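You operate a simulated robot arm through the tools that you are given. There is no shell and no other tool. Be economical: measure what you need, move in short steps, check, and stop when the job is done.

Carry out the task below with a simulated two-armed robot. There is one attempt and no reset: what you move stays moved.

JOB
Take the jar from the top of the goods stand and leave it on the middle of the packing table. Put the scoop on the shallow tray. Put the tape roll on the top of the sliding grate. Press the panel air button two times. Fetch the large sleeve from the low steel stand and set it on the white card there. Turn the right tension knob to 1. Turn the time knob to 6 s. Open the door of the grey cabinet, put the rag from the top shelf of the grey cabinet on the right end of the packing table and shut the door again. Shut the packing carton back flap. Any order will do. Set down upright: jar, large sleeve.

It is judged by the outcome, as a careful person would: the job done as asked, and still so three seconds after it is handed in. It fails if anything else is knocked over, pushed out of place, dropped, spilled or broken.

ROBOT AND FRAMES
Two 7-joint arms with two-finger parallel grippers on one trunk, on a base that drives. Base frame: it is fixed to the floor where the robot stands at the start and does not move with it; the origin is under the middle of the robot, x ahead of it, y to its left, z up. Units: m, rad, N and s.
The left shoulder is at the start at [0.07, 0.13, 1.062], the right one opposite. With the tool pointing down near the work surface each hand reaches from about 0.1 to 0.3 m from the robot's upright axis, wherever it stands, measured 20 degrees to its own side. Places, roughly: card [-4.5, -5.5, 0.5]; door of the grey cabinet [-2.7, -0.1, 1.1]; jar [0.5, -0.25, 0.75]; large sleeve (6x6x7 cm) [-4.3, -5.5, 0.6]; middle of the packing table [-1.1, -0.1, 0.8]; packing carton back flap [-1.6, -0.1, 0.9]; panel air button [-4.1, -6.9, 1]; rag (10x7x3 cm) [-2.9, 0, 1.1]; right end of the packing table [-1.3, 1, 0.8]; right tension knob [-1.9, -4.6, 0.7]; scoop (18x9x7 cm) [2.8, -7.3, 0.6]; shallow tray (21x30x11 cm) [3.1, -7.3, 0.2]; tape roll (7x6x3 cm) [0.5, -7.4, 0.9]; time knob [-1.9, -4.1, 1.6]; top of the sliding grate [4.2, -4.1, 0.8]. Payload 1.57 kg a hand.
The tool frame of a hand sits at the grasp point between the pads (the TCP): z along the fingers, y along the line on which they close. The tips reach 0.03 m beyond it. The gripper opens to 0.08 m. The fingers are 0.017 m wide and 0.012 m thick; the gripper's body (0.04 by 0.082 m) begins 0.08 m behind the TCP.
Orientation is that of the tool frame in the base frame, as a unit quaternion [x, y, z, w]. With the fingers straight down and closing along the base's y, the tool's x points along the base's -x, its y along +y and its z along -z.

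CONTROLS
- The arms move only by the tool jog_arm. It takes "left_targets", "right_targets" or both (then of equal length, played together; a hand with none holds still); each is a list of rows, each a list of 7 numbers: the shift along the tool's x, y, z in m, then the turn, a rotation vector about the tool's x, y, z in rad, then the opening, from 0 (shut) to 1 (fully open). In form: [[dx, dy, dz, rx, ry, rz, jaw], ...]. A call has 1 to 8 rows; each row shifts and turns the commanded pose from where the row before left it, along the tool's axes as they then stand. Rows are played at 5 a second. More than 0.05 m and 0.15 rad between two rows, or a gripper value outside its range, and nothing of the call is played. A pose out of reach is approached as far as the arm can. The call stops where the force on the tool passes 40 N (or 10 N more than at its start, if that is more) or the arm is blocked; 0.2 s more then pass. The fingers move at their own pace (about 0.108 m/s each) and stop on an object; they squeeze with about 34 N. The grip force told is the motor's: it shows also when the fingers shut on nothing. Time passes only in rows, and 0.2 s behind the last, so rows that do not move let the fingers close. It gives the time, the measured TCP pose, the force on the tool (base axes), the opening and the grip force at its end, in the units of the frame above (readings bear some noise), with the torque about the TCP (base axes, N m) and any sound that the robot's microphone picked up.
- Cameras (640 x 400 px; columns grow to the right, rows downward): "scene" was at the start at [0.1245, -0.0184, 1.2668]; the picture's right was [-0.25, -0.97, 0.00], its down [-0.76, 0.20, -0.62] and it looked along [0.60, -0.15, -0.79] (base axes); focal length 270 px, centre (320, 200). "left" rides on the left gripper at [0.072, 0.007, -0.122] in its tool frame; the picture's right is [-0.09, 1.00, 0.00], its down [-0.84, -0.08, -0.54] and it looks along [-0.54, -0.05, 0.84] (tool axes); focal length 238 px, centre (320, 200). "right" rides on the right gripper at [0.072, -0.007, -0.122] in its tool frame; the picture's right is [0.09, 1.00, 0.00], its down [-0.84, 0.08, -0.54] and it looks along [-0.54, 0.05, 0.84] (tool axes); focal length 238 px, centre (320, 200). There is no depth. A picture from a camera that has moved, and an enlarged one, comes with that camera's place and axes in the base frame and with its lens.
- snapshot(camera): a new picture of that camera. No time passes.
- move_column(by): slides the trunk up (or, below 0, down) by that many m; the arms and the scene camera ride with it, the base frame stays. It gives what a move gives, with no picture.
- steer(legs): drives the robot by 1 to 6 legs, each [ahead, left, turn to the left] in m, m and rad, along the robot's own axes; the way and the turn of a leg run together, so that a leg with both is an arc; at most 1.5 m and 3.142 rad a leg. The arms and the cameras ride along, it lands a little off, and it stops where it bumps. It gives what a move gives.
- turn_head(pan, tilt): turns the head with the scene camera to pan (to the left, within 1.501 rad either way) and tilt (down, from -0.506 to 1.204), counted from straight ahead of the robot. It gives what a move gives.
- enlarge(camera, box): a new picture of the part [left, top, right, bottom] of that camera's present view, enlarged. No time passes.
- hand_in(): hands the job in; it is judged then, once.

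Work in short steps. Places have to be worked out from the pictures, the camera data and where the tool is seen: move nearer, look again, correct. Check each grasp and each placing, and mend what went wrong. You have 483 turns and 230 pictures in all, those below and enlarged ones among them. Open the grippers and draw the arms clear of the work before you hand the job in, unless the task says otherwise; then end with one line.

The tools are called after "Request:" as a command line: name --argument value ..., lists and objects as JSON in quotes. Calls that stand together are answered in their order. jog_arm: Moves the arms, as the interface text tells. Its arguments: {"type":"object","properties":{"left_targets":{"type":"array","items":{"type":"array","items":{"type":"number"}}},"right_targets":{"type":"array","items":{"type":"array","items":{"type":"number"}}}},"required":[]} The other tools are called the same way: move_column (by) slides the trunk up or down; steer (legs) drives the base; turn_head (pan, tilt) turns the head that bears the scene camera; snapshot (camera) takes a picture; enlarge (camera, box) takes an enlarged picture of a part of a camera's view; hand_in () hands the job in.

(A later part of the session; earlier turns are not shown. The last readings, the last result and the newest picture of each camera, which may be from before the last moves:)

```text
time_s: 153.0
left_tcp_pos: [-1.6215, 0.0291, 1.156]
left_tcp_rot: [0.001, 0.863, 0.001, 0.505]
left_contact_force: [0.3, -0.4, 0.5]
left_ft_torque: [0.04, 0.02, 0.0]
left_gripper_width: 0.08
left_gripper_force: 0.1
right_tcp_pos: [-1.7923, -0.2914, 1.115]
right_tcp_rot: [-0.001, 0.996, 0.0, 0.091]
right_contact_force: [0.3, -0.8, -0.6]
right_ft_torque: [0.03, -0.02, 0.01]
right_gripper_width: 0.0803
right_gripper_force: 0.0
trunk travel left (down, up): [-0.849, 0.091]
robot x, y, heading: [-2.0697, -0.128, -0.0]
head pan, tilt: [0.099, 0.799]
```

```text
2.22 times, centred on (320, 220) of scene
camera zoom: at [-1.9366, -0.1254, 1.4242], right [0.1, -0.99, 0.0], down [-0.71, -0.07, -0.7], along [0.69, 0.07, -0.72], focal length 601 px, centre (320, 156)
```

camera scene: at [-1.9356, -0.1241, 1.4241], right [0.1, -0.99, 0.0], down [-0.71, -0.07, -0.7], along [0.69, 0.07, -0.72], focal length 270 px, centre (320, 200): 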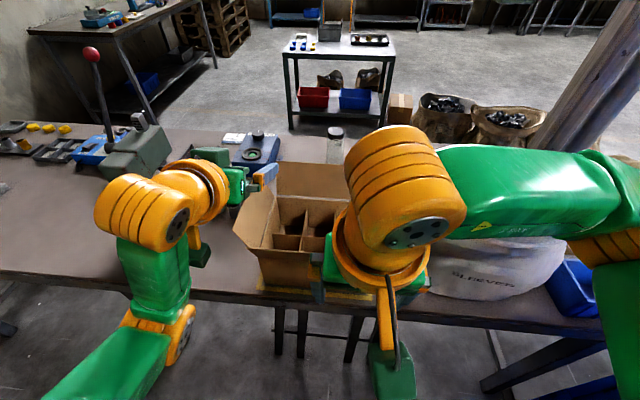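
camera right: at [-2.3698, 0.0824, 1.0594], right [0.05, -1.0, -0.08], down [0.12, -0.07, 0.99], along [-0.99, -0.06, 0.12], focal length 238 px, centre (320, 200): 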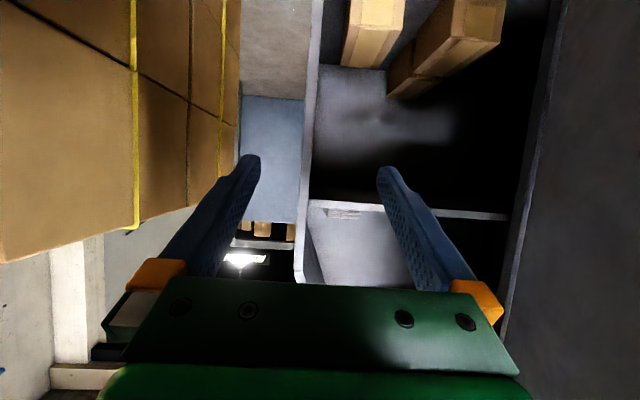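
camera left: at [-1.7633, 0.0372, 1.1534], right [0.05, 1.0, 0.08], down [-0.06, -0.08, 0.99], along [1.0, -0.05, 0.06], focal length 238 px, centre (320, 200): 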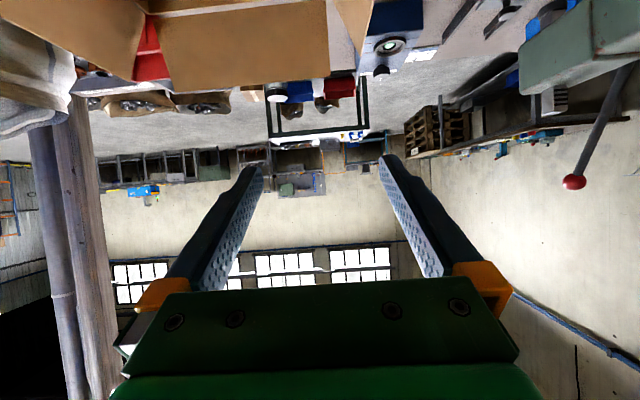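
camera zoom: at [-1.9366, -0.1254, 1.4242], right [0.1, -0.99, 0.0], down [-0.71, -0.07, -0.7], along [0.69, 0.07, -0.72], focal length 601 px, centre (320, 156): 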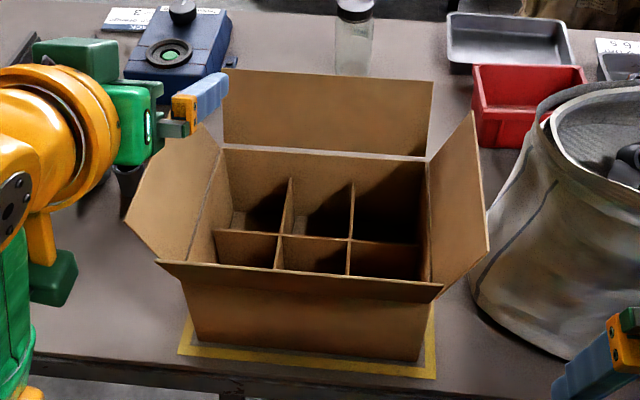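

The near flap (x≈-1.63, standing up and tilted slightly outward, top z≈0.95, hinge at about (-1.617, 0.862)) is the back flap. I position the closed right hand behind it, lowered to z≈0.95.

Request:
steer --legs '[[0.05, 0.14, 0.0]]'

Request:
jog_arm --right_targets '[[0, 0.035, 0, 0, 0.09, 0, 0], [0, 0.035, 0, 0, 0.09, 0, 0], [0, 0, 0, 0, 0, 0, 0]]'

Request:
turn_head --pan 0.0 --tilt 0.9

Request:
snapshot --camera "scene"

Request:
snapshot --camera "right"

```text
time_s: 154.3
left_tcp_pos: [-1.5728, 0.167, 1.1568]
left_tcp_rot: [0.0, 0.863, 0.002, 0.506]
left_contact_force: [-0.4, 0.0, 0.3]
left_ft_torque: [-0.03, -0.02, -0.02]
left_gripper_width: 0.0802
left_gripper_force: 0.0
right_tcp_pos: [-1.7425, -0.1537, 1.1145]
right_tcp_rot: [-0.002, 0.996, 0.001, 0.091]
right_contact_force: [-0.5, 0.9, 0.5]
right_ft_torque: [0.07, -0.06, 0.0]
right_gripper_width: 0.08
right_gripper_force: 0.0
trunk travel left (down, up): [-0.849, 0.091]
robot x, y, heading: [-2.0195, 0.0071, 0.003]
head pan, tilt: [0.099, 0.799]
```

```text
time_s: 155.1
left_tcp_pos: [-1.5726, 0.1697, 1.155]
left_tcp_rot: [0.001, 0.863, 0.0, 0.506]
left_contact_force: [0.1, 0.7, 0.3]
left_ft_torque: [0.01, 0.04, 0.02]
left_gripper_width: 0.0799
left_gripper_force: 0.1
right_tcp_pos: [-1.7425, -0.0832, 1.1157]
right_tcp_rot: [-0.001, 1.0, -0.001, 0.0]
right_contact_force: [-0.3, -0.1, 0.1]
right_ft_torque: [0.02, -0.01, -0.03]
right_gripper_width: 0.0
right_gripper_force: 21.1
trunk travel left (down, up): [-0.849, 0.091]
robot x, y, heading: [-2.0186, 0.0082, 0.006]
head pan, tilt: [0.099, 0.799]
```

```text
time_s: 155.8
left_tcp_pos: [-1.5729, 0.1694, 1.1559]
left_tcp_rot: [0.001, 0.863, 0.0, 0.505]
left_contact_force: [-0.2, 0.5, -0.2]
left_ft_torque: [-0.03, 0.0, 0.03]
left_gripper_width: 0.08
left_gripper_force: 0.1
right_tcp_pos: [-1.7415, -0.0821, 1.1158]
right_tcp_rot: [-0.002, 1.0, 0.0, 0.0]
right_contact_force: [-0.2, 0.4, -0.5]
right_ft_torque: [0.04, 0.0, -0.03]
right_gripper_width: 0.0001
right_gripper_force: 21.6
trunk travel left (down, up): [-0.849, 0.091]
robot x, y, heading: [-2.0151, 0.0099, 0.004]
head pan, tilt: [0.0, 0.901]
```

```text
153 pictures are left
camera scene: at [-1.8905, 0.0074, 1.4162], right [0.0, -1.0, 0.0], down [-0.78, 0.0, -0.62], along [0.62, 0.0, -0.78], focal length 270 px, centre (320, 200)
```

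scene: 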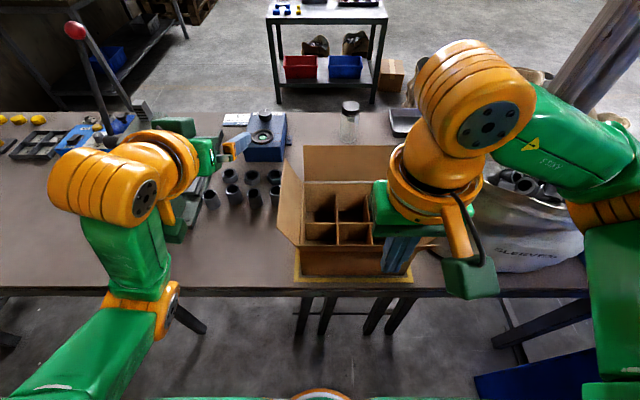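

```text
152 pictures are left
camera right: at [-1.8161, -0.088, 1.2376], right [-0.09, 1.0, 0.0], down [0.84, 0.08, 0.54], along [0.54, 0.05, -0.84], focal length 238 px, centre (320, 200)
```

right: 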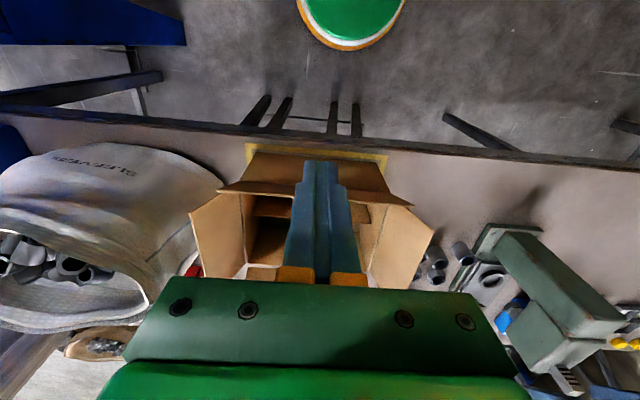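

The closed fingers are behind the flap. I lower the trunk so the tips sit at z≈0.915.

Request:
move_column --by -0.17

Request:
jog_arm --right_targets '[[-0.04, 0, 0, 0, 0, 0, 0], [-0.04, 0, 0, 0, 0, 0, 0], [-0.04, 0, 0, 0, 0, 0, 0]]'

Request:
snapshot --camera "scene"

Request:
snapshot --camera "right"

```text
time_s: 157.7
left_tcp_pos: [-1.5714, 0.1696, 0.9857]
left_tcp_rot: [0.0, 0.862, 0.0, 0.506]
left_contact_force: [-0.1, 0.0, 0.3]
left_ft_torque: [0.01, 0.01, 0.0]
left_gripper_width: 0.0802
left_gripper_force: 0.1
right_tcp_pos: [-1.7431, -0.0823, 0.9456]
right_tcp_rot: [-0.001, 1.0, 0.0, 0.0]
right_contact_force: [-0.2, 0.2, 0.1]
right_ft_torque: [0.01, 0.01, -0.02]
right_gripper_width: 0.0
right_gripper_force: 21.1
trunk travel left (down, up): [-0.679, 0.261]
robot x, y, heading: [-2.0186, 0.0075, 0.006]
head pan, tilt: [0.0, 0.901]
```

```text
time_s: 158.5
left_tcp_pos: [-1.5705, 0.1716, 0.9855]
left_tcp_rot: [0.0, 0.863, 0.0, 0.506]
left_contact_force: [0.1, -0.8, 0.7]
left_ft_torque: [0.0, 0.02, 0.01]
left_gripper_width: 0.08
left_gripper_force: 0.1
right_tcp_pos: [-1.6194, -0.0811, 0.9441]
right_tcp_rot: [-0.001, 1.0, -0.001, 0.0]
right_contact_force: [-1.9, 0.6, 0.3]
right_ft_torque: [0.0, 0.05, -0.03]
right_gripper_width: 0.0
right_gripper_force: 21.7
trunk travel left (down, up): [-0.679, 0.261]
robot x, y, heading: [-2.0193, 0.004, 0.003]
head pan, tilt: [0.0, 0.901]
```

```text
151 pictures are left
camera scene: at [-1.8904, 0.0082, 1.2462], right [0.0, -1.0, 0.0], down [-0.78, 0.0, -0.62], along [0.62, 0.0, -0.78], focal length 270 px, centre (320, 200)
```

scene: 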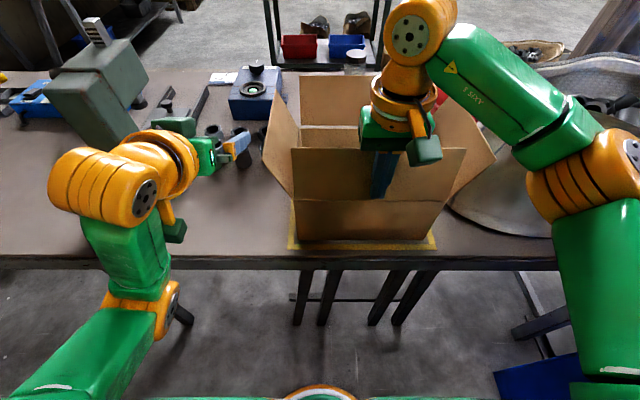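

```text
150 pictures are left
camera right: at [-1.6939, -0.0874, 1.0656], right [-0.1, 1.0, 0.0], down [0.84, 0.08, 0.54], along [0.54, 0.05, -0.84], focal length 238 px, centre (320, 200)
```

right: 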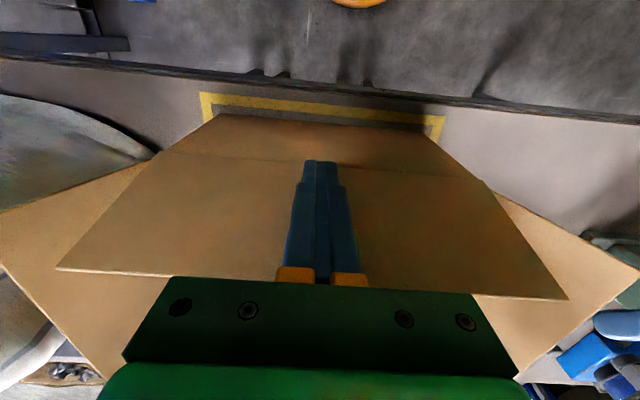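

The flap is now vertical against the fingers. I keep pushing forward and then down along its arc.

Request:
jog_arm --right_targets '[[-0.03, 0, 0.003, 0, 0, 0, 0], [-0.03, 0, 0.007, 0, 0, 0, 0], [-0.02, 0, 0.012, 0, 0, 0, 0], [-0.01, 0, 0.015, 0, 0, 0, 0], [0, 0, 0.012, 0, 0, 0, 0]]'

Request:
snapshot --camera "scene"

Request:
snapshot --camera "right"

```text
time_s: 159.4
left_tcp_pos: [-1.5792, 0.1716, 0.9891]
left_tcp_rot: [0.0, 0.861, -0.001, 0.509]
left_contact_force: [0.0, -0.3, -0.5]
left_ft_torque: [0.0, 0.03, 0.02]
left_gripper_width: 0.08
left_gripper_force: 0.0
right_tcp_pos: [-1.5502, -0.0798, 0.9271]
right_tcp_rot: [-0.004, 1.0, 0.0, 0.009]
right_contact_force: [-9.2, 3.3, 33.5]
right_ft_torque: [0.1, 0.44, -0.06]
right_gripper_width: 0.0
right_gripper_force: 20.9
right hand out of reach, approached as far as the arm can: row 3, 4
trunk travel left (down, up): [-0.679, 0.261]
robot x, y, heading: [-2.0138, 0.0059, 0.002]
head pan, tilt: [0.0, 0.901]
stopped in row 4 (right hand): the force on the tool passed its limit at 53 N (the readings are from after the stop); the commanded pose is now the measured one
```

```text
149 pictures are left
camera scene: at [-1.8998, 0.0096, 1.2477], right [0.0, -1.0, 0.0], down [-0.78, 0.0, -0.63], along [0.63, 0.0, -0.78], focal length 270 px, centre (320, 200)
```

scene: 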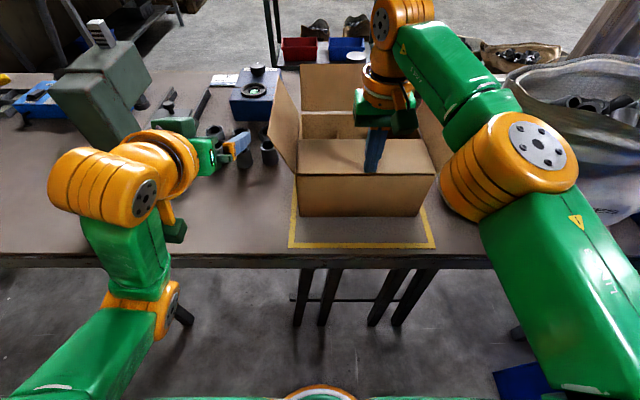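

```text
148 pictures are left
camera right: at [-1.6267, -0.0874, 1.0484], right [-0.1, 0.99, 0.0], down [0.83, 0.08, 0.56], along [0.56, 0.06, -0.83], focal length 238 px, centre (320, 200)
```

right: 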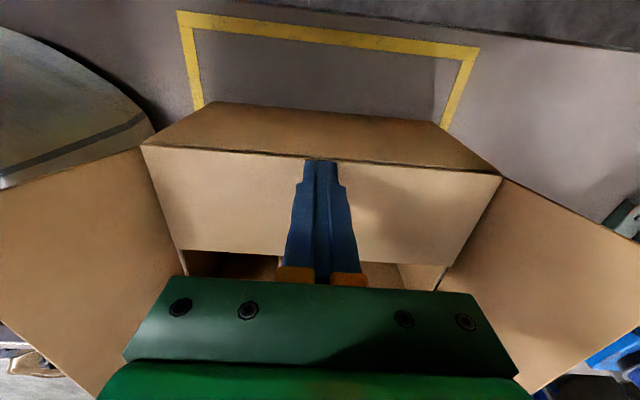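

The flap folded over, but the whole carton slid forward off its yellow outline. I lift the hand and check how far it moved and whether the flap stays down.

Request:
jog_arm --right_targets '[[0, 0, -0.03, 0, 0, 0, 0], [0, 0, -0.04, 0, 0, 0, 0], [0.03, 0, -0.03, 0, 0, 0, 0]]'

Request:
enlarge --camera "scene" --box '[230, 40, 470, 260]'

Request:
snapshot --camera "right"

```text
time_s: 160.2
left_tcp_pos: [-1.5722, 0.1686, 0.9864]
left_tcp_rot: [0.001, 0.863, 0.0, 0.506]
left_contact_force: [0.9, -1.0, -0.2]
left_ft_torque: [0.02, -0.03, 0.02]
left_gripper_width: 0.0803
left_gripper_force: 0.1
right_tcp_pos: [-1.5936, -0.0907, 1.017]
right_tcp_rot: [-0.003, 1.0, 0.001, 0.005]
right_contact_force: [-0.8, -0.5, -0.1]
right_ft_torque: [0.02, -0.01, 0.02]
right_gripper_width: 0.0001
right_gripper_force: 20.9
right hand out of reach, approached as far as the arm can: row 1, 2
trunk travel left (down, up): [-0.679, 0.261]
robot x, y, heading: [-2.0191, 0.0084, 0.004]
head pan, tilt: [0.0, 0.901]
```

```text
1.82 times, centred on (350, 150) of scene
camera zoom: at [-1.8909, 0.0062, 1.2461], right [0.0, -1.0, 0.0], down [-0.78, 0.0, -0.62], along [0.62, 0.0, -0.78], focal length 492 px, centre (266, 291)
```

zoom: 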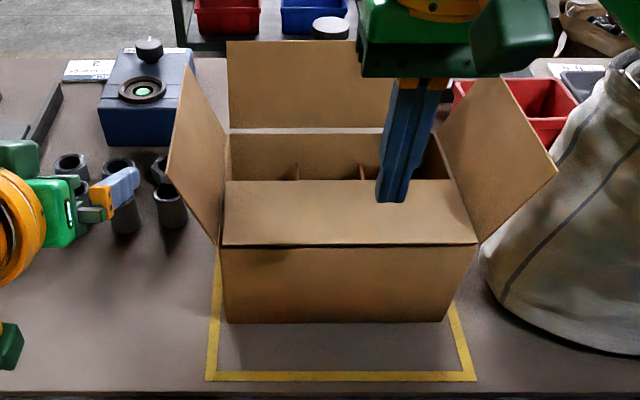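

```text
146 pictures are left
camera right: at [-1.6695, -0.0967, 1.1385], right [-0.1, 1.0, 0.0], down [0.83, 0.08, 0.55], along [0.55, 0.05, -0.83], focal length 238 px, centre (320, 200)
```

right: 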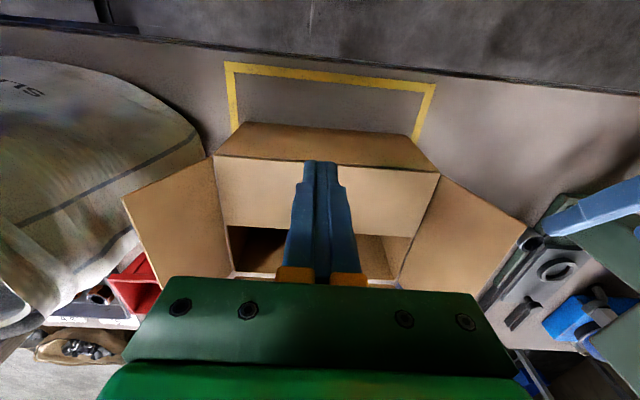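

The flap stays shut, but the carton sits about 6 cm too far forward. I'll try dragging it back by pressing lightly on the flap right above the rear wall and pulling.

Request:
jog_arm --right_targets '[[-0.025, 0.01, 0.01, 0, 0, 0, 0], [-0.02, 0.005, 0.03, 0, 0, 0, 0], [0, 0, 0.04, 0, 0, 0, 0], [0, 0, 0.025, 0, 0, 0, 0]]'

Request:
snapshot --camera "right"

```text
time_s: 161.2
left_tcp_pos: [-1.5744, 0.1691, 0.9867]
left_tcp_rot: [0.001, 0.862, -0.002, 0.507]
left_contact_force: [0.2, 0.4, -0.5]
left_ft_torque: [-0.01, -0.02, -0.03]
left_gripper_width: 0.0799
left_gripper_force: 0.0
right_tcp_pos: [-1.566, -0.0754, 0.9279]
right_tcp_rot: [0.001, 1.0, 0.0, 0.012]
right_contact_force: [-3.9, -0.9, 13.0]
right_ft_torque: [-0.07, 0.08, 0.0]
right_gripper_width: 0.0
right_gripper_force: 21.2
right hand out of reach, approached as far as the arm can: row 1, 2
trunk travel left (down, up): [-0.679, 0.261]
robot x, y, heading: [-2.019, 0.0042, 0.002]
head pan, tilt: [0.0, 0.901]
stopped in row 4 (right hand): the force on the tool passed its limit at 62 N (the readings are from after the stop); the commanded pose is now the measured one
```

```text
145 pictures are left
camera right: at [-1.6425, -0.0803, 1.0482], right [-0.09, 1.0, 0.0], down [0.82, 0.08, 0.56], along [0.56, 0.05, -0.83], focal length 238 px, centre (320, 200)
```

right: 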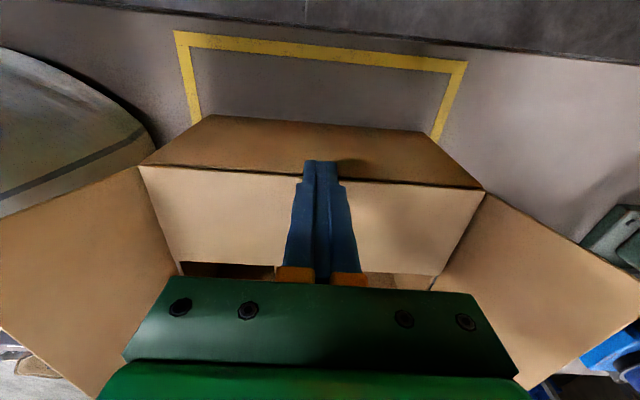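

Contact is at the very rear edge, with the box top at z≈0.898. I lift a little, move the base 6 cm nearer so the arm has slack, and set the tip about 2.5 cm in from the edge.

Request:
jog_arm --right_targets '[[0, 0, -0.025, 0, 0, 0, 0]]'

Request:
steer --legs '[[0.06, 0, 0]]'

Request:
jog_arm --right_targets '[[0.015, 0, 0.01, 0, 0, 0, 0], [0, 0, 0.01, 0, 0, 0, 0]]'

```text
time_s: 161.6
left_tcp_pos: [-1.5721, 0.1699, 0.9862]
left_tcp_rot: [0.0, 0.862, 0.001, 0.506]
left_contact_force: [0.1, 0.3, -0.9]
left_ft_torque: [0.0, 0.0, 0.04]
left_gripper_width: 0.0802
left_gripper_force: 0.0
right_tcp_pos: [-1.563, -0.0751, 0.9504]
right_tcp_rot: [0.001, 1.0, -0.001, 0.01]
right_contact_force: [0.1, -0.6, 0.4]
right_ft_torque: [0.02, -0.03, -0.04]
right_gripper_width: 0.0002
right_gripper_force: 21.5
trunk travel left (down, up): [-0.679, 0.261]
robot x, y, heading: [-2.0172, 0.005, 0.002]
head pan, tilt: [0.0, 0.901]
```

```text
time_s: 162.6
left_tcp_pos: [-1.5126, 0.1701, 0.9859]
left_tcp_rot: [-0.001, 0.862, 0.001, 0.507]
left_contact_force: [0.6, 0.5, 0.0]
left_ft_torque: [-0.01, 0.02, 0.0]
left_gripper_width: 0.08
left_gripper_force: 0.0
right_tcp_pos: [-1.5038, -0.0757, 0.9521]
right_tcp_rot: [0.003, 1.0, 0.0, 0.011]
right_contact_force: [-0.5, -0.2, -0.6]
right_ft_torque: [0.01, -0.04, -0.05]
right_gripper_width: 0.0
right_gripper_force: 21.3
trunk travel left (down, up): [-0.679, 0.261]
robot x, y, heading: [-1.955, 0.0086, 0.001]
head pan, tilt: [0.0, 0.901]
```

```text
time_s: 163.2
left_tcp_pos: [-1.5111, 0.169, 0.9847]
left_tcp_rot: [0.001, 0.863, -0.001, 0.506]
left_contact_force: [0.3, 0.4, 1.2]
left_ft_torque: [-0.01, 0.01, 0.01]
left_gripper_width: 0.0798
left_gripper_force: 0.0
right_tcp_pos: [-1.5175, -0.0773, 0.9285]
right_tcp_rot: [0.002, 1.0, 0.0, 0.01]
right_contact_force: [0.1, 0.0, -0.1]
right_ft_torque: [0.04, 0.03, 0.0]
right_gripper_width: 0.0
right_gripper_force: 21.6
trunk travel left (down, up): [-0.679, 0.261]
robot x, y, heading: [-1.9565, 0.0069, 0.001]
head pan, tilt: [0.0, 0.901]
```

Not yet touching here. I press down in small steps.

Request:
jog_arm --right_targets '[[0, 0, 0.004, 0, 0, 0, 0], [0, 0, 0.003, 0, 0, 0, 0]]'

Request:
snapshot --camera "right"

```text
time_s: 163.8
left_tcp_pos: [-1.5124, 0.1694, 0.9872]
left_tcp_rot: [0.001, 0.862, 0.0, 0.507]
left_contact_force: [0.2, 0.7, -0.1]
left_ft_torque: [0.01, -0.02, 0.0]
left_gripper_width: 0.0799
left_gripper_force: 0.1
right_tcp_pos: [-1.5178, -0.0766, 0.9273]
right_tcp_rot: [0.002, 1.0, 0.003, 0.018]
right_contact_force: [2.8, -2.2, 24.5]
right_ft_torque: [-0.06, 0.07, 0.09]
right_gripper_width: 0.0
right_gripper_force: 21.4
trunk travel left (down, up): [-0.679, 0.261]
robot x, y, heading: [-1.9565, 0.0077, 0.004]
head pan, tilt: [0.0, 0.901]
stopped in row 2 (right hand): the force on the tool passed its limit at 44 N (the readings are from after the stop); the commanded pose is now the measured one
```

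```text
144 pictures are left
camera right: at [-1.5961, -0.0827, 1.0473], right [-0.09, 1.0, 0.0], down [0.82, 0.07, 0.57], along [0.57, 0.05, -0.82], focal length 238 px, centre (320, 200)
```

right: 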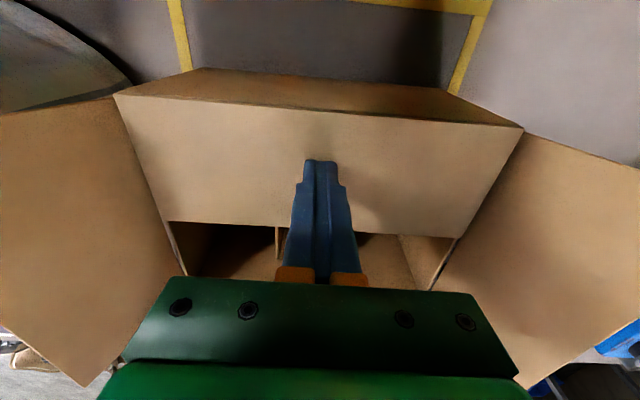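

Pressing with about 24 N. I drag toward me now.

Request:
jog_arm --right_targets '[[0.012, 0, 0, 0, 0, 0, 0], [0.012, 0, 0, 0, 0, 0, 0], [0.012, 0, 0, 0, 0, 0, 0]]'

Request:
snapshot --camera "right"

```text
time_s: 164.2
left_tcp_pos: [-1.5132, 0.1678, 0.9868]
left_tcp_rot: [0.001, 0.862, -0.001, 0.507]
left_contact_force: [1.3, 0.8, -0.4]
left_ft_torque: [0.03, -0.02, 0.01]
left_gripper_width: 0.0799
left_gripper_force: 0.0
right_tcp_pos: [-1.5244, -0.0762, 0.9285]
right_tcp_rot: [0.003, 1.0, 0.003, 0.021]
right_contact_force: [6.8, -3.1, 24.2]
right_ft_torque: [-0.13, -0.06, 0.2]
right_gripper_width: 0.0
right_gripper_force: 20.5
trunk travel left (down, up): [-0.679, 0.261]
robot x, y, heading: [-1.9574, 0.0104, -0.002]
head pan, tilt: [0.0, 0.901]
stopped in row 1 (right hand): the force on the tool passed its limit at 44 N (the readings are from after the stop); the commanded pose is now the measured one
```

```text
143 pictures are left
camera right: at [-1.6035, -0.0829, 1.0479], right [-0.09, 1.0, 0.0], down [0.81, 0.07, 0.58], along [0.58, 0.05, -0.82], focal length 238 px, centre (320, 200)
```

right: 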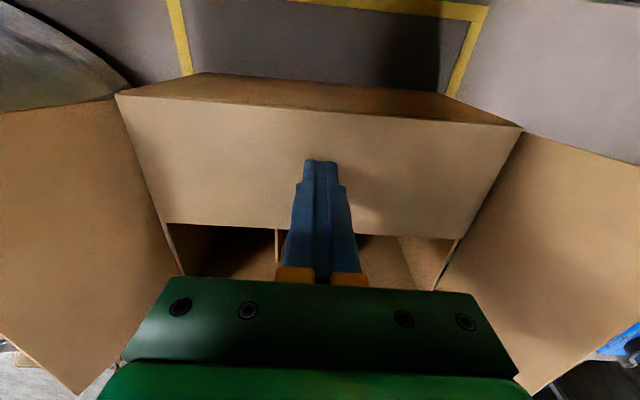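

It is gripping somewhat, but the force limit halts the jog. I keep the pressure and pull with the base instead.

Request:
steer --legs '[[-0.05, 0, 0]]'

Request:
snapshot --camera "right"

```text
time_s: 164.9
left_tcp_pos: [-1.5169, 0.1686, 0.9858]
left_tcp_rot: [0.001, 0.863, 0.0, 0.505]
left_contact_force: [-0.7, 0.9, 0.0]
left_ft_torque: [-0.02, 0.02, 0.01]
left_gripper_width: 0.0797
left_gripper_force: 0.1
right_tcp_pos: [-1.5267, -0.0767, 0.9301]
right_tcp_rot: [0.004, 1.0, 0.005, 0.025]
right_contact_force: [2.4, -0.8, 4.5]
right_ft_torque: [-0.05, -0.11, 0.01]
right_gripper_width: 0.0
right_gripper_force: 20.8
trunk travel left (down, up): [-0.679, 0.261]
robot x, y, heading: [-1.9618, 0.007, 0.005]
head pan, tilt: [0.0, 0.901]
stopped in leg 1: the force on the tool passed its limit at 49 N (the readings are from after the stop); the commanded pose is now the measured one
```

```text
142 pictures are left
camera right: at [-1.607, -0.0831, 1.0484], right [-0.09, 1.0, 0.01], down [0.81, 0.07, 0.58], along [0.58, 0.05, -0.81], focal length 238 px, centre (320, 200)
```

right: 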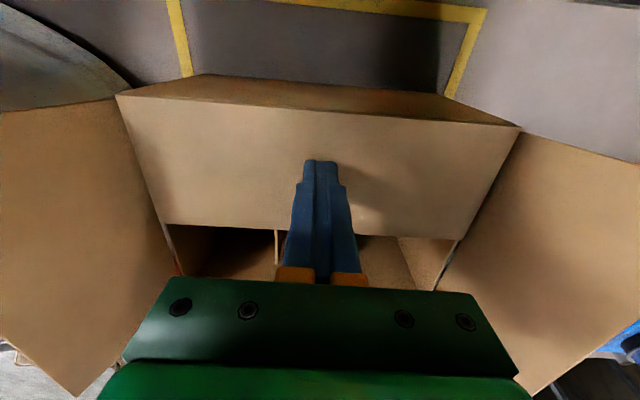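

The carton has followed by about 8 mm. With lower pressure the limit should not trip, so I keep dragging gently.

Request:
jog_arm --right_targets '[[0.008, 0, 0.0005, 0, 0, 0, 0], [0.008, 0, 0.0, 0, 0, 0, 0], [0.008, 0, 0, 0, 0, 0, 0]]'

Request:
snapshot --camera "right"

```text
time_s: 165.7
left_tcp_pos: [-1.5177, 0.169, 0.9868]
left_tcp_rot: [0.001, 0.862, -0.001, 0.507]
left_contact_force: [0.1, 0.4, -0.7]
left_ft_torque: [0.03, 0.0, 0.02]
left_gripper_width: 0.08
left_gripper_force: 0.1
right_tcp_pos: [-1.549, -0.0765, 0.9331]
right_tcp_rot: [0.004, 1.0, 0.007, 0.03]
right_contact_force: [5.4, -3.0, 31.8]
right_ft_torque: [-0.11, -0.4, 0.13]
right_gripper_width: 0.0001
right_gripper_force: 21.3
trunk travel left (down, up): [-0.679, 0.261]
robot x, y, heading: [-1.9626, 0.0086, -0.001]
head pan, tilt: [0.0, 0.901]
stopped in row 3 (right hand): the force on the tool passed its limit at 42 N (the readings are from after the stop); the commanded pose is now the measured one
```

```text
141 pictures are left
camera right: at [-1.631, -0.0836, 1.0505], right [-0.08, 1.0, 0.01], down [0.8, 0.06, 0.59], along [0.59, 0.06, -0.8], focal length 238 px, centre (320, 200)
```

right: 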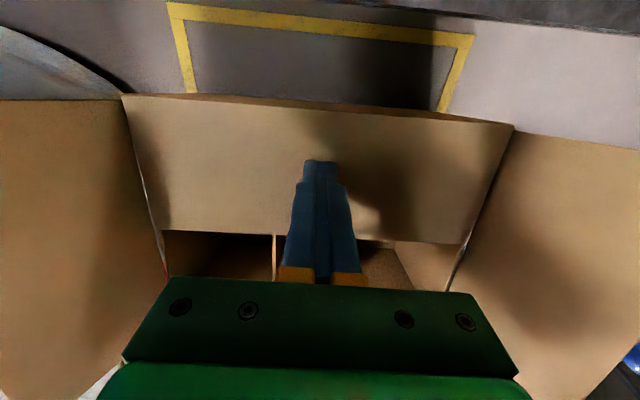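

The carton's top has come back another 2 cm, though it may be tipping. I release the pressure and look.

Request:
jog_arm --right_targets '[[0, 0, -0.02, 0, 0, 0, 0], [0, 0, -0.02, 0, 0, 0, 0]]'

Request:
enlarge --camera "scene" --box '[230, 40, 470, 260]'

```text
time_s: 166.3
left_tcp_pos: [-1.5161, 0.1677, 0.986]
left_tcp_rot: [0.001, 0.862, -0.001, 0.507]
left_contact_force: [-0.3, -0.3, -0.4]
left_ft_torque: [-0.01, 0.0, 0.0]
left_gripper_width: 0.0801
left_gripper_force: 0.0
right_tcp_pos: [-1.5521, -0.0783, 0.9691]
right_tcp_rot: [0.003, 1.0, 0.005, 0.026]
right_contact_force: [-1.2, -0.9, -0.3]
right_ft_torque: [-0.01, -0.01, 0.02]
right_gripper_width: 0.0001
right_gripper_force: 22.0
trunk travel left (down, up): [-0.679, 0.261]
robot x, y, heading: [-1.9628, 0.005, -0.004]
head pan, tilt: [0.0, 0.901]
```

```text
1.82 times, centred on (350, 150) of scene
camera zoom: at [-1.8354, 0.0073, 1.2461], right [0.0, -1.0, 0.0], down [-0.78, 0.0, -0.62], along [0.62, 0.0, -0.78], focal length 492 px, centre (266, 291)
```

zoom: 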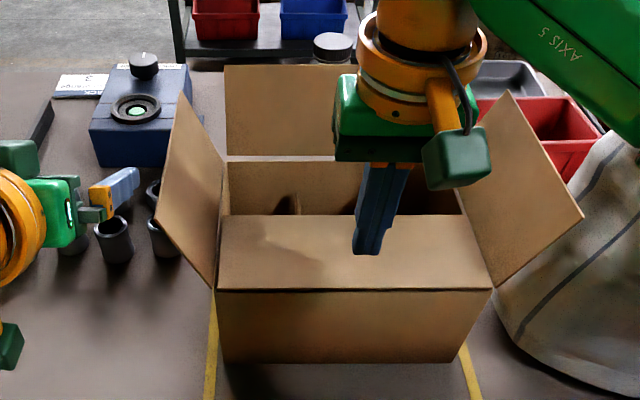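

The carton only tipped and settled back; its rear edge is still at x≈-1.556. A better way is to lower the closed fingers into the centre cell just beyond the shut flap's free edge (x≈-1.458) and pull horizontally.

Request:
steer --legs '[[0.055, 0, 0.004]]'

Request:
jog_arm --right_targets '[[-0.035, 0.003, -0.01, 0, 0, 0, 0], [-0.035, 0, 0, 0, 0, 0, 0], [-0.02, 0, 0, 0, 0, 0, 0]]'

Request:
snapshot --camera "right"

Request:
snapshot --camera "scene"

```text
time_s: 167.3
left_tcp_pos: [-1.4627, 0.1707, 0.9873]
left_tcp_rot: [-0.001, 0.862, 0.001, 0.507]
left_contact_force: [0.7, 0.5, 0.8]
left_ft_torque: [0.01, -0.02, 0.02]
left_gripper_width: 0.0798
left_gripper_force: 0.0
right_tcp_pos: [-1.4964, -0.0758, 0.9704]
right_tcp_rot: [0.001, 1.0, 0.006, 0.027]
right_contact_force: [-0.1, -0.2, -0.7]
right_ft_torque: [0.03, 0.05, 0.01]
right_gripper_width: 0.0
right_gripper_force: 21.9
trunk travel left (down, up): [-0.679, 0.261]
robot x, y, heading: [-1.9049, 0.0051, 0.004]
head pan, tilt: [0.0, 0.901]
```

```text
time_s: 168.1
left_tcp_pos: [-1.4604, 0.1701, 0.9855]
left_tcp_rot: [0.0, 0.863, 0.0, 0.506]
left_contact_force: [-0.7, -0.2, -0.7]
left_ft_torque: [0.02, -0.01, -0.01]
left_gripper_width: 0.0801
left_gripper_force: 0.1
right_tcp_pos: [-1.4389, -0.0782, 0.9783]
right_tcp_rot: [0.0, 1.0, 0.006, 0.028]
right_contact_force: [-0.3, -0.4, 0.2]
right_ft_torque: [0.02, 0.01, -0.02]
right_gripper_width: 0.0
right_gripper_force: 21.5
right hand out of reach, approached as far as the arm can: row 2, 3
trunk travel left (down, up): [-0.679, 0.261]
robot x, y, heading: [-1.905, 0.0078, 0.001]
head pan, tilt: [0.0, 0.901]
```

```text
139 pictures are left
camera right: at [-1.5195, -0.0852, 1.0965], right [-0.09, 1.0, 0.01], down [0.81, 0.07, 0.59], along [0.58, 0.06, -0.81], focal length 238 px, centre (320, 200)
```

right: 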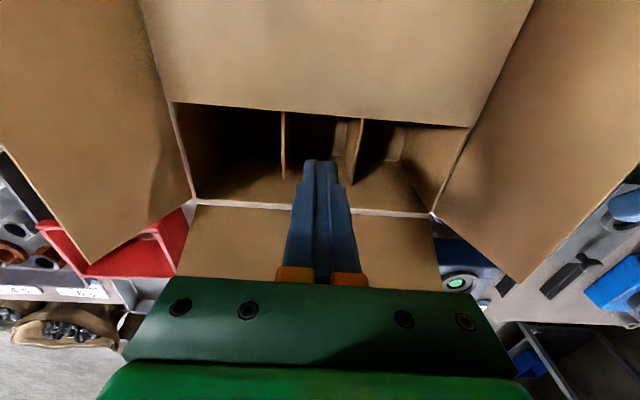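

```text
138 pictures are left
camera scene: at [-1.7787, 0.0072, 1.2461], right [0.0, -1.0, 0.0], down [-0.78, 0.0, -0.62], along [0.62, 0.0, -0.78], focal length 270 px, centre (320, 200)
```

scene: 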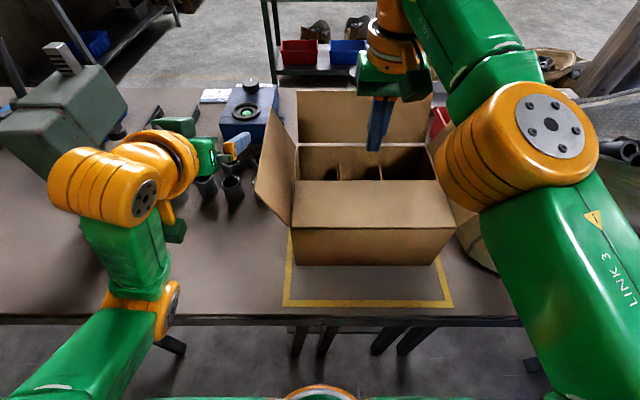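

The fingertips are just past the flap edge, over the middle cell. I lower the right hand into it by about 8 cm.

Request:
jog_arm --right_targets '[[0, 0, 0.03, 0, 0, 0, 0], [0, 0, 0.03, 0, 0, 0, 0]]'

Request:
snapshot --camera "right"

```text
time_s: 168.7
left_tcp_pos: [-1.4602, 0.1707, 0.9851]
left_tcp_rot: [0.0, 0.863, 0.001, 0.505]
left_contact_force: [0.4, 0.2, -0.6]
left_ft_torque: [0.03, -0.01, 0.01]
left_gripper_width: 0.0799
left_gripper_force: 0.0
right_tcp_pos: [-1.4248, -0.0752, 0.9217]
right_tcp_rot: [0.001, 1.0, 0.006, 0.025]
right_contact_force: [-0.5, -1.1, -0.8]
right_ft_torque: [0.02, 0.02, -0.06]
right_gripper_width: 0.0001
right_gripper_force: 21.7
right hand out of reach, approached as far as the arm can: row 1, 2
trunk travel left (down, up): [-0.679, 0.261]
robot x, y, heading: [-1.9066, 0.0051, 0.008]
head pan, tilt: [0.0, 0.901]
```

```text
137 pictures are left
camera right: at [-1.5049, -0.0809, 1.0398], right [-0.09, 1.0, 0.01], down [0.81, 0.07, 0.58], along [0.58, 0.06, -0.81], focal length 238 px, centre (320, 200)
```

right: 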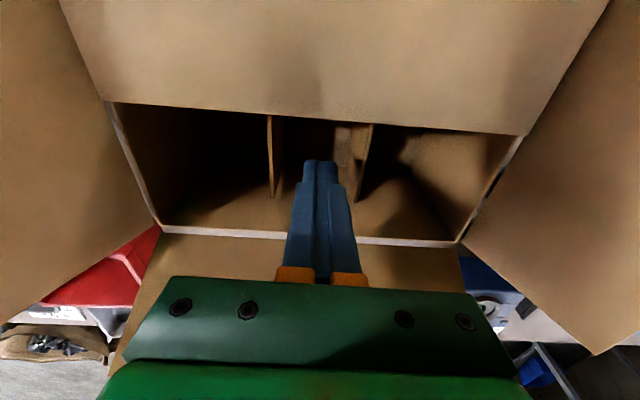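

Good clearance. I go down a further 3.5 cm and pull back gently.

Request:
jog_arm --right_targets '[[0, 0, 0.035, 0, 0, 0, 0], [0.02, 0, 0, 0, 0, 0, 0], [0.02, 0, 0, 0, 0, 0, 0]]'

Request:
snapshot --camera "right"

```text
time_s: 169.5
left_tcp_pos: [-1.4594, 0.1697, 0.9851]
left_tcp_rot: [-0.001, 0.863, 0.001, 0.505]
left_contact_force: [-0.2, -1.2, 0.3]
left_ft_torque: [-0.02, 0.02, -0.02]
left_gripper_width: 0.0799
left_gripper_force: 0.0
right_tcp_pos: [-1.4196, -0.0732, 0.8875]
right_tcp_rot: [0.002, 1.0, 0.005, 0.025]
right_contact_force: [0.1, 0.4, -0.9]
right_ft_torque: [-0.02, 0.01, 0.02]
right_gripper_width: 0.0
right_gripper_force: 21.4
right hand out of reach, approached as far as the arm can: row 1, 2, 3
trunk travel left (down, up): [-0.679, 0.261]
robot x, y, heading: [-1.9053, 0.0088, 0.005]
head pan, tilt: [0.0, 0.901]
```

```text
136 pictures are left
camera right: at [-1.4994, -0.0797, 1.0049], right [-0.09, 1.0, 0.01], down [0.81, 0.07, 0.58], along [0.58, 0.06, -0.81], focal length 238 px, centre (320, 200)
```

right: 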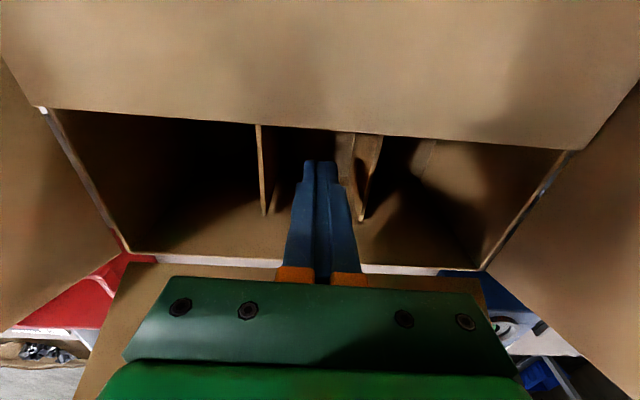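

The hand is in the cell. I pull with the base in small amounts.

Request:
steer --legs '[[-0.06, 0, 0]]'

Request:
snapshot --camera "right"

Request:
enlarge --camera "scene" --box '[230, 60, 490, 320]'

```text
time_s: 170.4
left_tcp_pos: [-1.5175, 0.1711, 0.9845]
left_tcp_rot: [-0.001, 0.864, 0.0, 0.504]
left_contact_force: [-0.1, -0.4, -0.5]
left_ft_torque: [0.02, 0.02, 0.01]
left_gripper_width: 0.08
left_gripper_force: 0.1
right_tcp_pos: [-1.4758, -0.0742, 0.8857]
right_tcp_rot: [0.001, 1.0, 0.006, 0.025]
right_contact_force: [0.5, -0.1, -1.3]
right_ft_torque: [-0.01, -0.01, -0.01]
right_gripper_width: 0.0
right_gripper_force: 21.6
trunk travel left (down, up): [-0.679, 0.261]
robot x, y, heading: [-1.9661, 0.0013, 0.007]
head pan, tilt: [0.0, 0.901]
```

```text
135 pictures are left
camera right: at [-1.5555, -0.0797, 1.0041], right [-0.09, 1.0, 0.01], down [0.81, 0.07, 0.58], along [0.58, 0.06, -0.81], focal length 238 px, centre (320, 200)
```

right: 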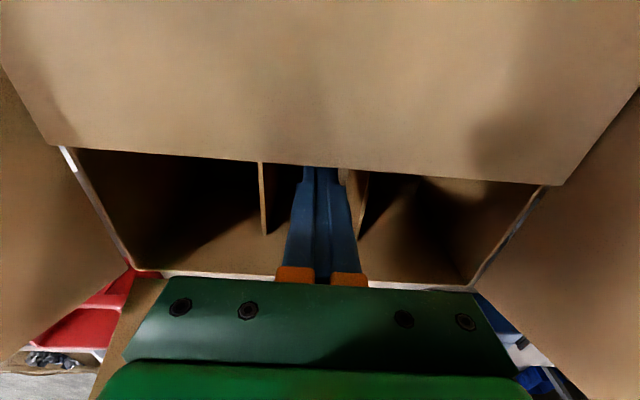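

```text
1.54 times, centred on (360, 190) of scene
camera zoom: at [-1.8344, 0.0076, 1.2458], right [0.01, -1.0, 0.0], down [-0.79, 0.0, -0.62], along [0.62, 0.0, -0.79], focal length 416 px, centre (258, 215)
```

zoom: 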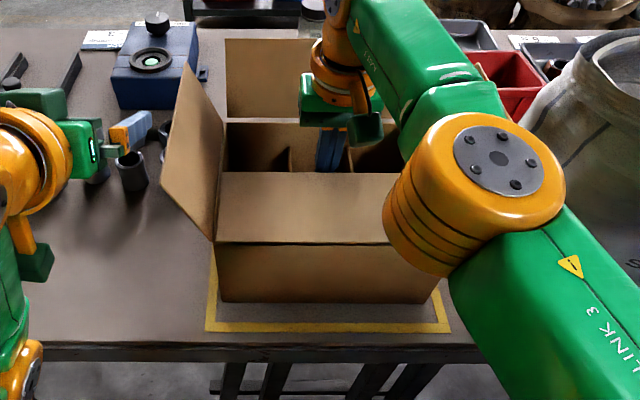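

It works: the carton slid back by 4 cm and its rear edge is at x≈-1.596. About 2 cm more is needed.

Request:
steer --legs '[[-0.022, 0, 0]]'

Request:
enlarge --camera "scene" --box '[230, 60, 490, 320]'

```text
time_s: 171.2
left_tcp_pos: [-1.5385, 0.1712, 0.9841]
left_tcp_rot: [-0.001, 0.863, 0.0, 0.504]
left_contact_force: [0.9, 0.3, 0.1]
left_ft_torque: [0.01, 0.0, -0.03]
left_gripper_width: 0.0798
left_gripper_force: 0.1
right_tcp_pos: [-1.4978, -0.0728, 0.8851]
right_tcp_rot: [0.001, 1.0, 0.006, 0.024]
right_contact_force: [0.2, 0.1, 0.6]
right_ft_torque: [-0.01, 0.01, 0.01]
right_gripper_width: 0.0
right_gripper_force: 21.1
trunk travel left (down, up): [-0.679, 0.261]
robot x, y, heading: [-1.9844, 0.009, 0.005]
head pan, tilt: [0.0, 0.901]
```

```text
1.54 times, centred on (360, 190) of scene
camera zoom: at [-1.8561, 0.0074, 1.2458], right [0.01, -1.0, 0.0], down [-0.79, 0.0, -0.62], along [0.62, 0.0, -0.79], focal length 416 px, centre (258, 215)
```

zoom: 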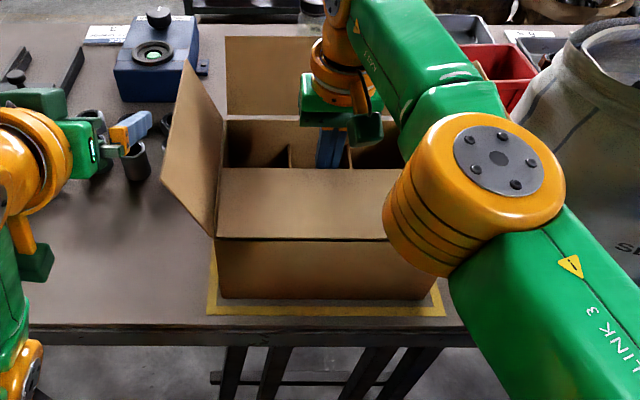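

The carton is back inside its outline (rear edge x≈-1.613). I ease forward 2 cm and lift the hand straight out.

Request:
steer --legs '[[0.02, 0, 0]]'

Request:
jog_arm --right_targets '[[0, 0, -0.04, 0, 0, 0, 0], [0, 0, -0.04, 0, 0, 0, 0], [0, 0, -0.04, 0, 0, 0, 0], [0, 0, -0.04, 0, 0, 0, 0]]'

Request:
jog_arm --right_targets '[[0.04, 0, 0, 0, 0, 0, 0], [0.04, 0, 0, 0, 0, 0, 0], [0.04, 0, 0, 0, 0, 0, 0], [0.04, 0, 0, 0, 0, 0, 0], [0.04, 0, 0, 0, 0, 0, 1]]'

Request:
enlarge --camera "scene" --box '[200, 60, 500, 320]'

```text
time_s: 172.0
left_tcp_pos: [-1.5239, 0.17, 0.9867]
left_tcp_rot: [-0.001, 0.862, 0.001, 0.507]
left_contact_force: [-0.2, 0.1, -0.4]
left_ft_torque: [0.01, -0.02, 0.02]
left_gripper_width: 0.08
left_gripper_force: 0.0
right_tcp_pos: [-1.4808, -0.0728, 0.8869]
right_tcp_rot: [0.001, 1.0, 0.005, 0.027]
right_contact_force: [-0.2, 0.8, -0.6]
right_ft_torque: [0.03, 0.01, 0.0]
right_gripper_width: 0.0
right_gripper_force: 22.2
trunk travel left (down, up): [-0.679, 0.261]
robot x, y, heading: [-1.9649, 0.0029, 0.004]
head pan, tilt: [0.0, 0.901]
```

```text
time_s: 173.0
left_tcp_pos: [-1.5218, 0.1717, 0.9857]
left_tcp_rot: [-0.002, 0.862, 0.001, 0.507]
left_contact_force: [-0.5, -1.1, 0.8]
left_ft_torque: [-0.02, -0.01, 0.01]
left_gripper_width: 0.0797
left_gripper_force: 0.0
right_tcp_pos: [-1.5245, -0.0868, 1.0304]
right_tcp_rot: [0.002, 1.0, 0.006, 0.024]
right_contact_force: [-0.2, -0.8, -0.4]
right_ft_torque: [0.02, -0.06, -0.02]
right_gripper_width: 0.0
right_gripper_force: 21.1
right hand out of reach, approached as far as the arm can: row 1, 2, 3, 4
trunk travel left (down, up): [-0.679, 0.261]
robot x, y, heading: [-1.9624, 0.006, 0.008]
head pan, tilt: [0.0, 0.901]
```

```text
time_s: 174.2
left_tcp_pos: [-1.5212, 0.1706, 0.9861]
left_tcp_rot: [-0.001, 0.862, 0.0, 0.506]
left_contact_force: [0.3, -0.1, 0.3]
left_ft_torque: [0.01, -0.01, -0.02]
left_gripper_width: 0.0798
left_gripper_force: 0.0
right_tcp_pos: [-1.724, -0.0854, 1.0186]
right_tcp_rot: [0.001, 1.0, 0.006, 0.026]
right_contact_force: [0.2, -0.1, -0.1]
right_ft_torque: [-0.02, -0.02, -0.02]
right_gripper_width: 0.0789
right_gripper_force: 0.6
trunk travel left (down, up): [-0.679, 0.261]
robot x, y, heading: [-1.9625, 0.0059, 0.005]
head pan, tilt: [0.0, 0.901]
```

```text
1.54 times, centred on (350, 190) of scene
camera zoom: at [-1.8399, 0.0083, 1.2463], right [0.01, -1.0, 0.0], down [-0.78, -0.01, -0.62], along [0.62, 0.0, -0.78], focal length 416 px, centre (274, 215)
```

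zoom: 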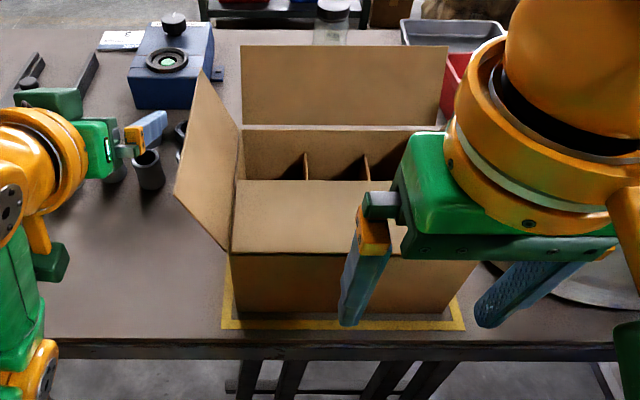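

The back flap is shut and the carton is in place. Now the cabinet door: I raise the trunk, tuck the left arm and turn around to face it.

Request:
move_column --by 0.12

Request:
jog_arm --left_targets '[[-0.03, 0, -0.02, 0, 0.1, 0, 1], [0, 0, -0.04, 0, 0.1, 0, 1], [0, 0, -0.04, 0, 0.14, 0, 1], [0, 0, -0.04, 0, 0.14, 0, 1]]'

Request:
steer --legs '[[-0.07, 0.12, 0], [0, 0, 1.57], [0, 0, 1.57]]'

Request:
turn_head --pan 0.5 --tilt 0.5

Request:
snapshot --camera "scene"

```text
time_s: 175.7
left_tcp_pos: [-1.5201, 0.1705, 1.1064]
left_tcp_rot: [-0.002, 0.863, 0.001, 0.504]
left_contact_force: [0.1, -0.3, -0.2]
left_ft_torque: [0.04, 0.0, -0.03]
left_gripper_width: 0.08
left_gripper_force: 0.0
right_tcp_pos: [-1.7208, -0.0858, 1.1364]
right_tcp_rot: [0.001, 1.0, 0.006, 0.025]
right_contact_force: [0.8, -0.2, 0.2]
right_ft_torque: [0.01, 0.0, -0.02]
right_gripper_width: 0.0803
right_gripper_force: 0.1
trunk travel left (down, up): [-0.799, 0.141]
robot x, y, heading: [-1.9693, 0.0066, -0.001]
head pan, tilt: [0.0, 0.901]
```

```text
time_s: 176.7
left_tcp_pos: [-1.6136, 0.1694, 1.2221]
left_tcp_rot: [-0.002, 0.958, -0.001, 0.286]
left_contact_force: [0.2, -0.1, 0.9]
left_ft_torque: [-0.03, -0.02, 0.0]
left_gripper_width: 0.0798
left_gripper_force: 0.0
right_tcp_pos: [-1.7218, -0.0858, 1.1368]
right_tcp_rot: [0.001, 1.0, 0.006, 0.025]
right_contact_force: [-0.1, -0.8, -0.8]
right_ft_torque: [0.0, -0.01, -0.04]
right_gripper_width: 0.0803
right_gripper_force: 0.1
trunk travel left (down, up): [-0.799, 0.141]
robot x, y, heading: [-1.9644, 0.0055, 0.005]
head pan, tilt: [0.0, 0.901]
```

```text
time_s: 185.6
left_tcp_pos: [-2.3914, -0.031, 1.2215]
left_tcp_rot: [0.958, -0.008, -0.286, -0.003]
left_contact_force: [0.3, 0.7, -0.4]
left_ft_torque: [0.03, -0.01, -0.03]
left_gripper_width: 0.0798
left_gripper_force: 0.1
right_tcp_pos: [-2.2786, 0.2227, 1.1367]
right_tcp_rot: [1.0, -0.011, -0.025, 0.005]
right_contact_force: [0.5, -0.3, 0.1]
right_ft_torque: [0.04, -0.01, 0.0]
right_gripper_width: 0.0801
right_gripper_force: 0.0
trunk travel left (down, up): [-0.799, 0.141]
robot x, y, heading: [-2.0379, 0.1242, 3.127]
head pan, tilt: [0.0, 0.901]
```

```text
time_s: 186.6
left_tcp_pos: [-2.3922, -0.0299, 1.2216]
left_tcp_rot: [0.958, -0.008, -0.285, -0.003]
left_contact_force: [-0.2, 0.4, -1.1]
left_ft_torque: [-0.04, 0.02, 0.0]
left_gripper_width: 0.0796
left_gripper_force: 0.0
right_tcp_pos: [-2.2768, 0.2229, 1.1374]
right_tcp_rot: [1.0, -0.01, -0.025, 0.005]
right_contact_force: [-0.2, -0.3, 0.7]
right_ft_torque: [0.02, 0.01, -0.03]
right_gripper_width: 0.08
right_gripper_force: 0.0
trunk travel left (down, up): [-0.799, 0.141]
robot x, y, heading: [-2.0384, 0.1291, 3.125]
head pan, tilt: [0.499, 0.499]
```

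```text
131 pictures are left
camera scene: at [-2.1648, 0.0843, 1.4], right [-0.47, 0.88, 0.0], down [0.42, 0.22, -0.88], along [-0.78, -0.41, -0.48], focal length 270 px, centre (320, 200)
```

scene: 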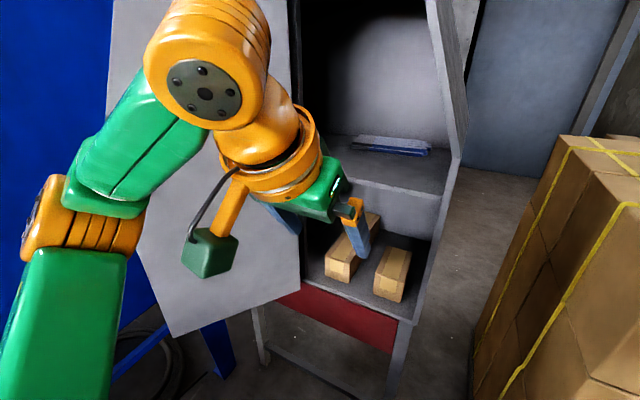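

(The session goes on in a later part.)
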